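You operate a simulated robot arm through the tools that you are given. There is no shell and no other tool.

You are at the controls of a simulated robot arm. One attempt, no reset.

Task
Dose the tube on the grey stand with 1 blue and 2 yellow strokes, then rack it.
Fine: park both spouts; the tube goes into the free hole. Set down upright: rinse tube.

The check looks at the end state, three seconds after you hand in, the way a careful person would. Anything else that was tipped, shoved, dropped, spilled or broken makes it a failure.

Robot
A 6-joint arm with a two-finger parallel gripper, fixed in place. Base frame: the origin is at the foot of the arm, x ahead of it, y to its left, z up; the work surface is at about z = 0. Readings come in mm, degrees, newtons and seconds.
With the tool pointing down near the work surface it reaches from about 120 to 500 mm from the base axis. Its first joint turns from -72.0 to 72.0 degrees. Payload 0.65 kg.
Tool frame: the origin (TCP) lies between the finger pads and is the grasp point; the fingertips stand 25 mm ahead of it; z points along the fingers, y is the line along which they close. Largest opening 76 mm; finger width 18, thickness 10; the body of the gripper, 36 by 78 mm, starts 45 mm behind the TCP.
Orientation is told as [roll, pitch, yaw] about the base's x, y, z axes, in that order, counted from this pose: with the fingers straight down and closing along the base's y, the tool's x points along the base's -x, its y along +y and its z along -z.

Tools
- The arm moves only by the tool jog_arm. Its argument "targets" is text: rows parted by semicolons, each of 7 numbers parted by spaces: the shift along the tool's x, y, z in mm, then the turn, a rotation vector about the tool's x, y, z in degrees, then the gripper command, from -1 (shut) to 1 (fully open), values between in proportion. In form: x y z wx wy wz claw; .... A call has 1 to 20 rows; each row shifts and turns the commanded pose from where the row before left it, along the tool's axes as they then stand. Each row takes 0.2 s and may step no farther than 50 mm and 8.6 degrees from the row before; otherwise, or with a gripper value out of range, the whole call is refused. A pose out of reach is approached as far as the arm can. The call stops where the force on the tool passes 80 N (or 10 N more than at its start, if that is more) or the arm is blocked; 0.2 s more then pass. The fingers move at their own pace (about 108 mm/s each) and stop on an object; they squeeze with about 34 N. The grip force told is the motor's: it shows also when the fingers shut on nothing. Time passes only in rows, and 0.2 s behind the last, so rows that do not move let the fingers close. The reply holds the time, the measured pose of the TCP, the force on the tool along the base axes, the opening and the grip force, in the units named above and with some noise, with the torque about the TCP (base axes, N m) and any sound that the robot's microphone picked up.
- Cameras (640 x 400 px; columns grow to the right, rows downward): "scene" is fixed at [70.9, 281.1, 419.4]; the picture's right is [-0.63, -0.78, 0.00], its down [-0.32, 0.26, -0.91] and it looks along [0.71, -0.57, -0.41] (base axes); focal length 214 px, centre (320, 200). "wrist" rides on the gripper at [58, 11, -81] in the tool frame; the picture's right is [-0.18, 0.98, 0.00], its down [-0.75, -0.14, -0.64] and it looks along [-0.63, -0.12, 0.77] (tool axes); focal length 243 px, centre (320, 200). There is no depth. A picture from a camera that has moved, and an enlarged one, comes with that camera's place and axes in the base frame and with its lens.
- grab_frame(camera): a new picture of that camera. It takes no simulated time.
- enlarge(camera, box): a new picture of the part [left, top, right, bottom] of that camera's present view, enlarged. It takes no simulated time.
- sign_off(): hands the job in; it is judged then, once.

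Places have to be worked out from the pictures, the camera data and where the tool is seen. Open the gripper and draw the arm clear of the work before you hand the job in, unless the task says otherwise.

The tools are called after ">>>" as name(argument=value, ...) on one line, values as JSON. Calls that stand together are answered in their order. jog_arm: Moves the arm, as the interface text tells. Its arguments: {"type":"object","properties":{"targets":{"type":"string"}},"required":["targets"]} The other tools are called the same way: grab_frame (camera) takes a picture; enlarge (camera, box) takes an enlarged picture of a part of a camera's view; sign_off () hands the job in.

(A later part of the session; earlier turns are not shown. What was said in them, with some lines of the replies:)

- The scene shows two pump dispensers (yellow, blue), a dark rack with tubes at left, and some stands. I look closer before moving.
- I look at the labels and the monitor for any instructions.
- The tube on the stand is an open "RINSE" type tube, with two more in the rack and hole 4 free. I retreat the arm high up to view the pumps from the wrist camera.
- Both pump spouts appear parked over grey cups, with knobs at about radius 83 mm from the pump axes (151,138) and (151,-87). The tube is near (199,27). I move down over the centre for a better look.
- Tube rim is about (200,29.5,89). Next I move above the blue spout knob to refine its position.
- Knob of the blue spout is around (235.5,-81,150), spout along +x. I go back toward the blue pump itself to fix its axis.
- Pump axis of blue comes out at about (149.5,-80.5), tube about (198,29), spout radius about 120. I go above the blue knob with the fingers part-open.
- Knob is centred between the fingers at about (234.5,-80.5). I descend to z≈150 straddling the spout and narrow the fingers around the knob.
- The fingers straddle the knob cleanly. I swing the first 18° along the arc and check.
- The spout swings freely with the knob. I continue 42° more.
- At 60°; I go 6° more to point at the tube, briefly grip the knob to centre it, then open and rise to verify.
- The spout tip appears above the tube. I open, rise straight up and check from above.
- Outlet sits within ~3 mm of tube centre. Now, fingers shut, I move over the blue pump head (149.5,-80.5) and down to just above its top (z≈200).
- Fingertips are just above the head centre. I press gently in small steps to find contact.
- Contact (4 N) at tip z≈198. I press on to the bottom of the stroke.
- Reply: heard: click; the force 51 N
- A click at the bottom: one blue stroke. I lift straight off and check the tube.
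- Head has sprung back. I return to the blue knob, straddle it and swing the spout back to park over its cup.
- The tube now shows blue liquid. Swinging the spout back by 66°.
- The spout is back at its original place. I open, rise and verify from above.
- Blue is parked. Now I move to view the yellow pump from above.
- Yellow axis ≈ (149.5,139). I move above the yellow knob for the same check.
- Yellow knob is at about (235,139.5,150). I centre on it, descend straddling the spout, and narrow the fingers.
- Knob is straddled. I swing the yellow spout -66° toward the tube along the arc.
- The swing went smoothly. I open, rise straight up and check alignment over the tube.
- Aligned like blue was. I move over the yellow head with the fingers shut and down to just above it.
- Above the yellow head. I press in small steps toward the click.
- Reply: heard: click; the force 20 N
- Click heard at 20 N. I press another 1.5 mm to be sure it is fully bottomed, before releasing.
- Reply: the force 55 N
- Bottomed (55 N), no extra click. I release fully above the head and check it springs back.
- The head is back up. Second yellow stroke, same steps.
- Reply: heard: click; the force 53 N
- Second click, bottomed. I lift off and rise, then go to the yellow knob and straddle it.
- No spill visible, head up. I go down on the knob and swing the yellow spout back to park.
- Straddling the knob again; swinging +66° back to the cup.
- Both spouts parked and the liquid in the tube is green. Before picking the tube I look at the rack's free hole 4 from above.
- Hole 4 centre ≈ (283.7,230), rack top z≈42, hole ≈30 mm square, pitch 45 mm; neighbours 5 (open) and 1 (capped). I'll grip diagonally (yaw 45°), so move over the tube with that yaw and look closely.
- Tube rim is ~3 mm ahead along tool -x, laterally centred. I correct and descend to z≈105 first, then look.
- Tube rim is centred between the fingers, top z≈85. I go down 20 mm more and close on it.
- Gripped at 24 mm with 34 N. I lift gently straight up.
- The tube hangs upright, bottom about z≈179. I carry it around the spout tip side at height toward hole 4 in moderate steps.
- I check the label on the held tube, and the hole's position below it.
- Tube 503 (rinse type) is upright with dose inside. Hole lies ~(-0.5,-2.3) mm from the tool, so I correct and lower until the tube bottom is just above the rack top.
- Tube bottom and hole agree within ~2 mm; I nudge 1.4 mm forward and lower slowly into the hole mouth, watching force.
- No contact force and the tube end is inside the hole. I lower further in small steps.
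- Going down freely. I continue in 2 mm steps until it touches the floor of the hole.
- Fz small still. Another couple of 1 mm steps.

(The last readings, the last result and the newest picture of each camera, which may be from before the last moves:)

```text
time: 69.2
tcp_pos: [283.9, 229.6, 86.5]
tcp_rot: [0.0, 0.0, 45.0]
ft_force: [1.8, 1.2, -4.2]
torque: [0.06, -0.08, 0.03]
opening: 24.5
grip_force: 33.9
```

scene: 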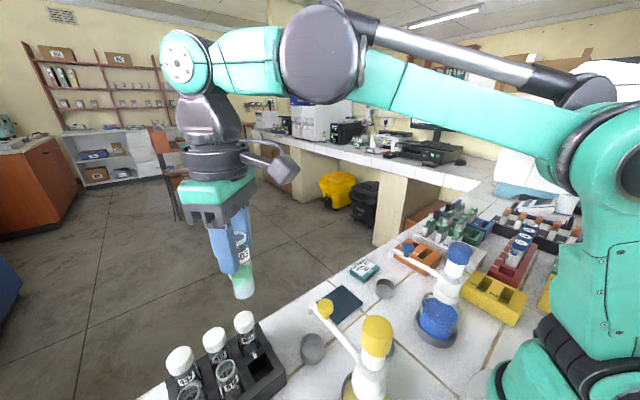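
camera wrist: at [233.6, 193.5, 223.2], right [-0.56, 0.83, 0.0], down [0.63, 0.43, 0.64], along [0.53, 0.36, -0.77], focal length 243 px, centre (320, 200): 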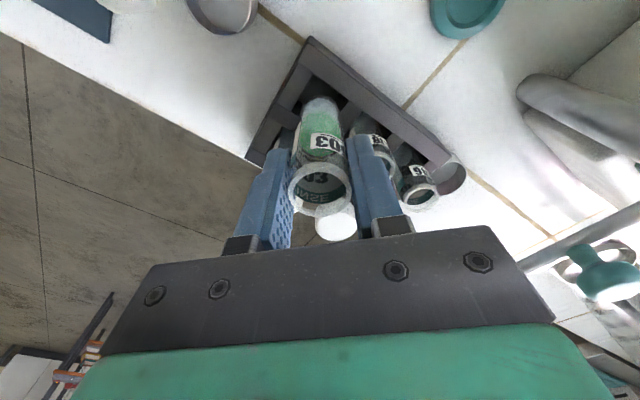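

The reading drifted to Fz≈-4 N; I look before going on.

>>> enlarge(camera="wrist", box=[220, 30, 420, 230])

>>> enlarge(camera="scene", box=[200, 290, 300, 390])

>>> jog_arm(targets="0 0 0 0 0 0 -1; 0 0 0 0 0 0 -1")

```text
2.00 times, centred on (320, 130) of wrist
camera zoom: at [234.8, 194.4, 167.4], right [-0.56, 0.83, 0.0], down [0.63, 0.43, 0.64], along [0.53, 0.36, -0.77], focal length 485 px, centre (320, 340)
```

zoom: 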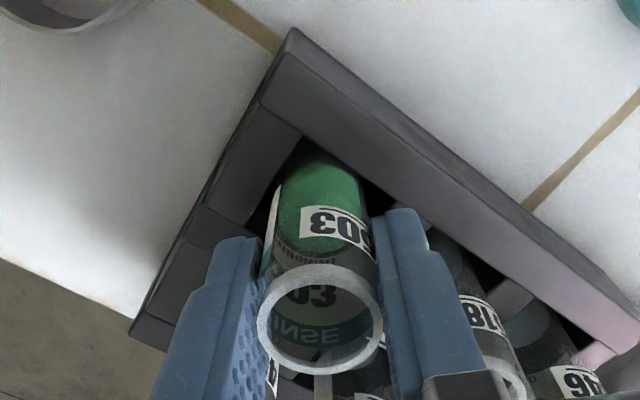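

```text
4.00 times, centred on (250, 340) of scene
camera zoom: at [70.9, 281.1, 419.4], right [-0.63, -0.78, 0.0], down [-0.32, 0.26, -0.91], along [0.71, -0.57, -0.41], focal length 858 px, centre (600, -360)
```

zoom: 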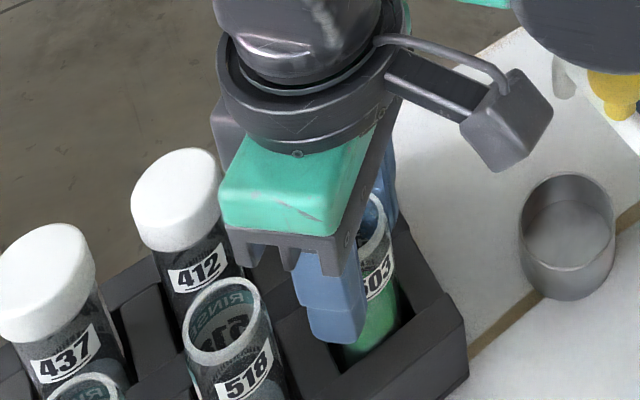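

```text
time: 69.8
tcp_pos: [283.6, 228.6, 88.2]
tcp_rot: [0.0, 0.0, 45.0]
ft_force: [1.5, -0.2, -4.2]
torque: [0.07, -0.09, 0.03]
opening: 24.5
grip_force: 34.3
```

The side forces (+x,+y) suggest the tube rubs the -x/-y walls; I shift 1.5 mm toward (+x,+y) and read again.

>>> jog_arm(targets="-0.8 0 0 0 0 0 -1; -0.7 0 0 0 0 0 -1; 0 0 0 0 0 0 -1")

```text
time: 70.6
tcp_pos: [284.9, 229.4, 86.7]
tcp_rot: [-0.1, -0.1, 45.0]
ft_force: [-0.2, 0.5, -4.9]
torque: [-0.02, -0.01, -0.02]
opening: 24.3
grip_force: 33.6
```

Side load gone, Fz still about -5 N on-axis. I take 1 mm more down and compare.

>>> jog_arm(targets="0 0 1 0 0 0 -1; 0 0 0 0 0 0 -1; 0 0 0 0 0 0 -1")

>>> enlarge(camera="scene", box=[200, 290, 300, 390])

```text
time: 71.4
tcp_pos: [285.8, 232.0, 86.2]
tcp_rot: [0.1, 0.0, 45.0]
ft_force: [0.1, -0.6, -5.3]
torque: [0.01, 0.02, -0.02]
opening: 24.6
grip_force: 33.8
```

```text
4.00 times, centred on (250, 340) of scene
camera zoom: at [70.9, 281.1, 419.4], right [-0.63, -0.78, 0.0], down [-0.32, 0.26, -0.91], along [0.71, -0.57, -0.41], focal length 858 px, centre (600, -360)
```

zoom: 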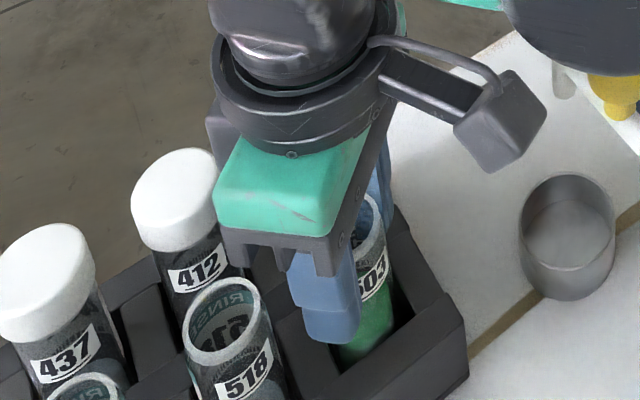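

The tube hasn't slipped in the fingers. I step 2 mm further down and check.

>>> jog_arm(targets="0 0 1 0 0 0 -1; 0 0 1 0 0 0 -1; 0 0 0 0 0 0 -1")

>>> enlarge(camera="wrist", box=[220, 30, 420, 230])

```text
time: 72.2
tcp_pos: [285.9, 230.2, 85.0]
tcp_rot: [0.1, -0.1, 44.9]
ft_force: [-0.1, -0.7, -3.3]
torque: [0.04, -0.02, 0.04]
opening: 24.4
grip_force: 33.8
```

```text
2.00 times, centred on (320, 130) of wrist
camera zoom: at [236.3, 195.5, 164.7], right [-0.56, 0.83, 0.0], down [0.63, 0.43, 0.64], along [0.53, 0.36, -0.77], focal length 485 px, centre (320, 340)
```

zoom: 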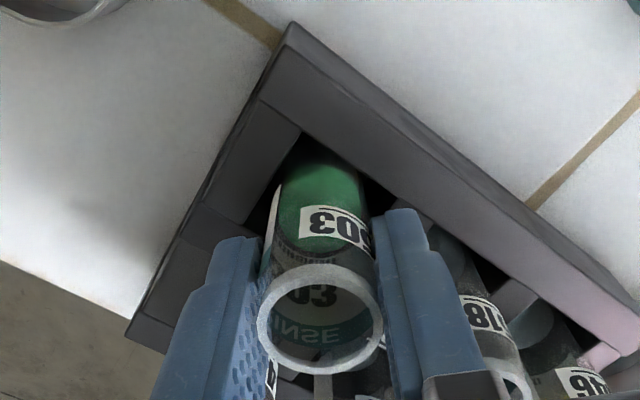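

The rim height now matches the neighbouring open tubes (~86), so it should be on or within a mm of the floor. I open slightly to let it settle.

>>> jog_arm(targets="0 0 0 0 0 0 -0.3; 0 0 0 0 0 0 -0.25; 0 0 0 0 0 0 -0.2; 0 0 0 0 0 0 -0.2")

>>> enlarge(camera="wrist", box=[220, 30, 420, 230])

>>> enlarge(camera="scene", box=[200, 290, 300, 390])

```text
time: 73.2
tcp_pos: [285.5, 229.9, 84.8]
tcp_rot: [0.0, -0.1, 45.1]
ft_force: [-0.6, -0.5, -0.7]
torque: [0.03, 0.01, 0.0]
opening: 30.4
grip_force: 0.1
```

```text
2.00 times, centred on (320, 130) of wrist
camera zoom: at [236.3, 195.5, 164.7], right [-0.56, 0.83, 0.0], down [0.63, 0.43, 0.64], along [0.53, 0.36, -0.77], focal length 485 px, centre (320, 340)
```

zoom: 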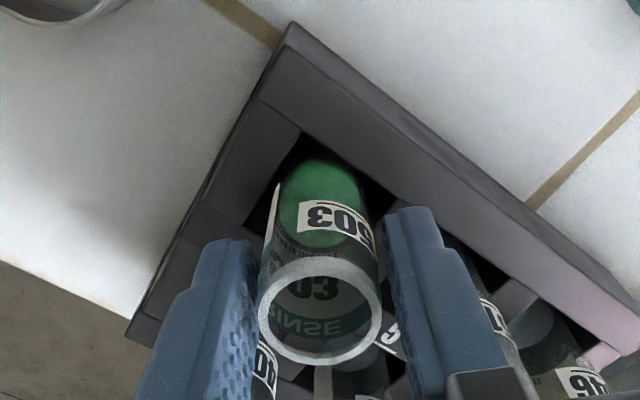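

```text
4.00 times, centred on (250, 340) of scene
camera zoom: at [70.9, 281.1, 419.4], right [-0.63, -0.78, 0.0], down [-0.32, 0.26, -0.91], along [0.71, -0.57, -0.41], focal length 858 px, centre (600, -360)
```

zoom: 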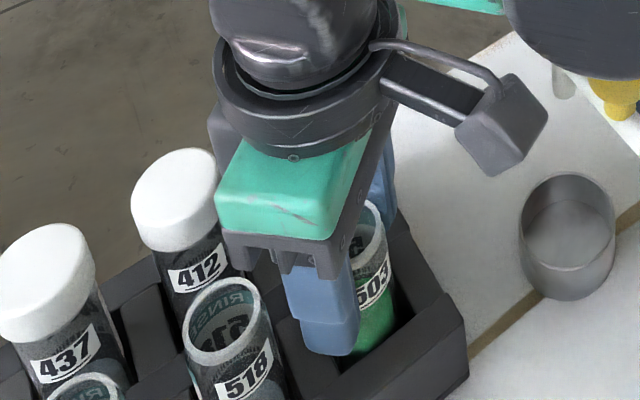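

The tube settled a couple of mm and stands free. I open a bit more and withdraw straight up.

>>> jog_arm(targets="0 0 0 0 0 0 0; 0 0 0 0 0 0 0; 0 0 -5 0 0 0 0; 0 0 -10 0 0 0 0; 0 0 -15 0 0 0 0; 0 0 -20 0 0 0 0; 0 0 -30 0 0 0 0; 0 0 -40 0 0 0 0; 0 0 -40 0 0 0 0; 0 0 -40 0 0 0 0; 0 0 0 0 0 0 0")

>>> grab_frame(camera="wrist")

>>> enlarge(camera="scene", box=[160, 290, 320, 400])

>>> enlarge(camera="wrist", box=[240, 0, 440, 160])

```text
time: 75.6
tcp_pos: [285.6, 230.6, 284.0]
tcp_rot: [0.0, -0.1, 45.0]
ft_force: [-0.5, 0.2, 0.0]
torque: [0.02, -0.01, 0.0]
opening: 37.9
grip_force: 0.1
```

```text
taken
camera wrist: at [236.9, 196.6, 364.7], right [-0.56, 0.83, 0.0], down [0.63, 0.43, 0.64], along [0.53, 0.36, -0.77], focal length 243 px, centre (320, 200)
```

wrist: 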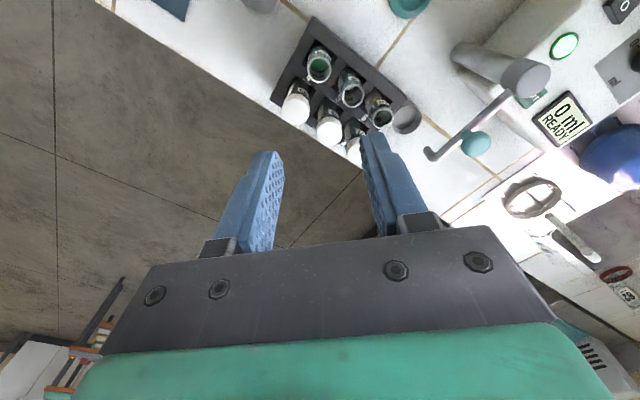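

```text
3.64 times, centred on (240, 345) of scene
camera zoom: at [70.9, 281.1, 419.4], right [-0.63, -0.78, 0.0], down [-0.32, 0.26, -0.91], along [0.71, -0.57, -0.41], focal length 780 px, centre (611, -327)
```

zoom: 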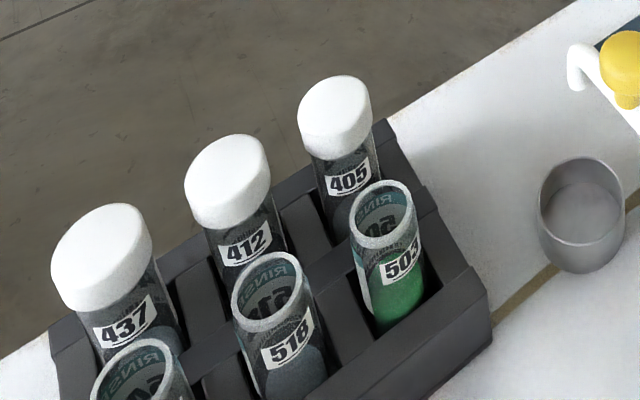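

```text
2.50 times, centred on (340, 80) of wrist
camera zoom: at [236.9, 196.6, 364.7], right [-0.56, 0.83, 0.0], down [0.63, 0.43, 0.64], along [0.53, 0.36, -0.77], focal length 606 px, centre (270, 500)
```

zoom: 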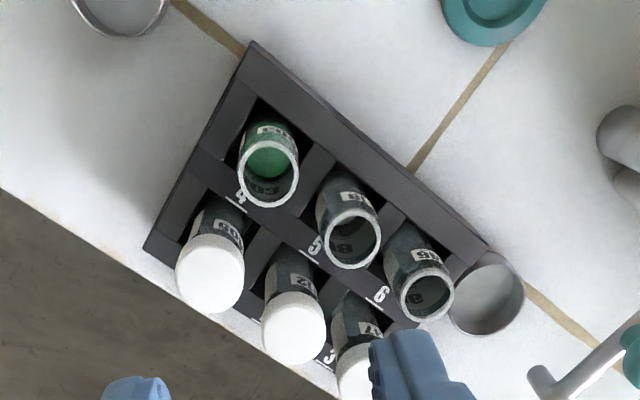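

Tube 503 stands upright in hole 4 beside its undisturbed neighbours. I open fully, raise the arm clear and take a last look over the bench.

>>> jog_arm(targets="0 0 -45 0 0 0 1; 0 0 -45 0 0 0 1; 30 -25 -10 0 0 0 1; 30 -25 0 0 0 0 1; 0 0 0 0 0 7.5 1; 0 0 0 0 0 7.5 1; 0 0 0 0 0 7.5 1; 0 0 0 0 0 7.5 1; 0 0 0 0 0 7.5 1; 0 0 0 0 0 7.5 1; 0 -30 0 0 0 0 1; 0 0 0 0 0 0 1")

>>> grab_frame(camera="wrist")

>>> grab_frame(camera="scene")

>>> enlarge(camera="scene", box=[280, 220, 480, 400])

>>> enlarge(camera="scene", box=[410, 85, 490, 135])

```text
time: 78.2
tcp_pos: [261.9, 109.1, 359.4]
tcp_rot: [-0.1, 0.0, -0.1]
ft_force: [-0.4, -0.3, 0.3]
torque: [0.02, 0.03, 0.0]
opening: 75.9
grip_force: 0.0
out of reach, approached as far as the arm can: row 2
```

```text
taken
camera wrist: at [204.1, 119.7, 439.5], right [0.19, 0.98, 0.0], down [0.75, -0.14, 0.64], along [0.63, -0.12, -0.77], focal length 243 px, centre (320, 200)
```

wrist: 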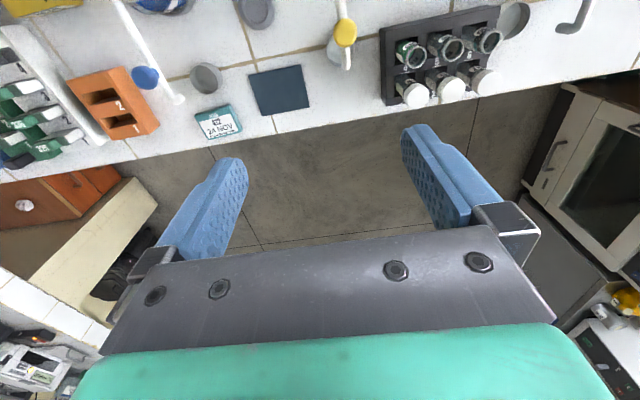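

```text
taken
```

scene: 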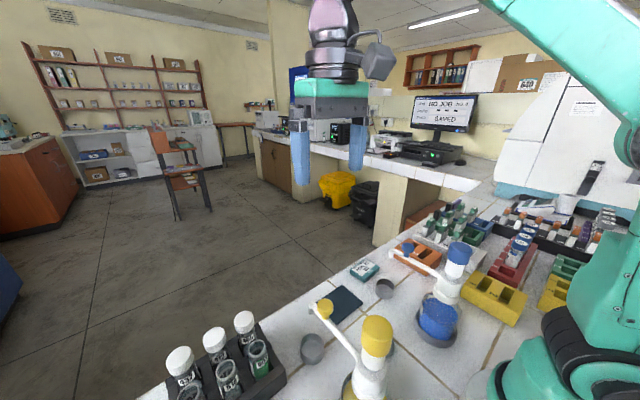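

```text
2.22 times, centred on (380, 310) of scene
camera zoom: at [70.9, 281.1, 419.4], right [-0.63, -0.78, 0.0], down [-0.32, 0.26, -0.91], along [0.71, -0.57, -0.41], focal length 477 px, centre (187, -44)
```

zoom: 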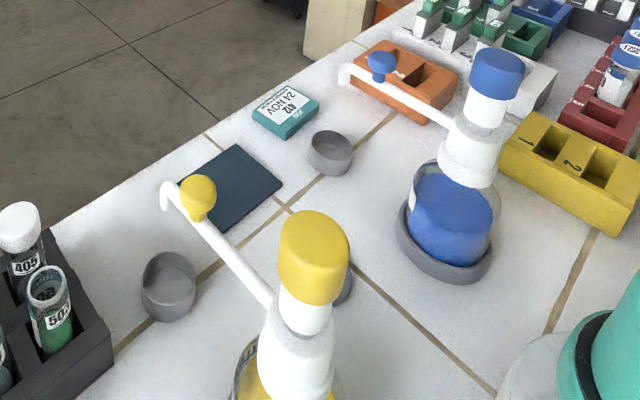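

```text
8.00 times, centred on (450, 110) of scene
camera zoom: at [70.9, 281.1, 419.4], right [-0.63, -0.78, 0.0], down [-0.32, 0.26, -0.91], along [0.71, -0.57, -0.41], focal length 1716 px, centre (-720, 920)
```

zoom: 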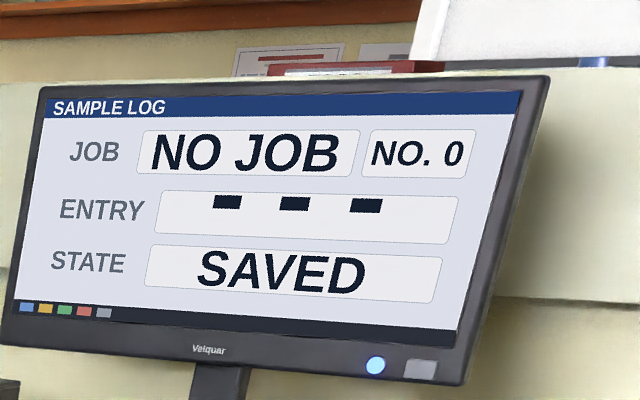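

Both spouts sit over their cups as at the start, there are no drips on the bench, and the green-filled tube 503 stands upright in hole 4. The gripper is open and clear, so I hand in.

>>> sign_off()

```text
The job is handed in.
```

The tube from the grey stand (number 503) has had 1 blue and 2 yellow strokes and now stands upright in hole 4, the free hole in the rack. The job is handed in; I have not seen the check's verdict.

- **Dosing:** each stroke gave one click and was pressed to the bottom. The liquid in the tube turned from blue to green, and I saw no drips on the bench.
- **Spouts:** both the blue and yellow spouts are back over their drip cups, where they started.
- **Rinse tube:** tube 503 is itself labelled "RINSE", so I took "set down upright: rinse tube" to mean this tube. I did not use the separate rinse dispenser with the teal knob.
- **Racking:** while lowering the tube I read about 4–5 N of unexplained downward force on the gripper. It went away when I opened the fingers, and the tube settled a couple of millimetres. The neighbouring tubes look undisturbed.

The gripper is open and the arm is clear of the work.
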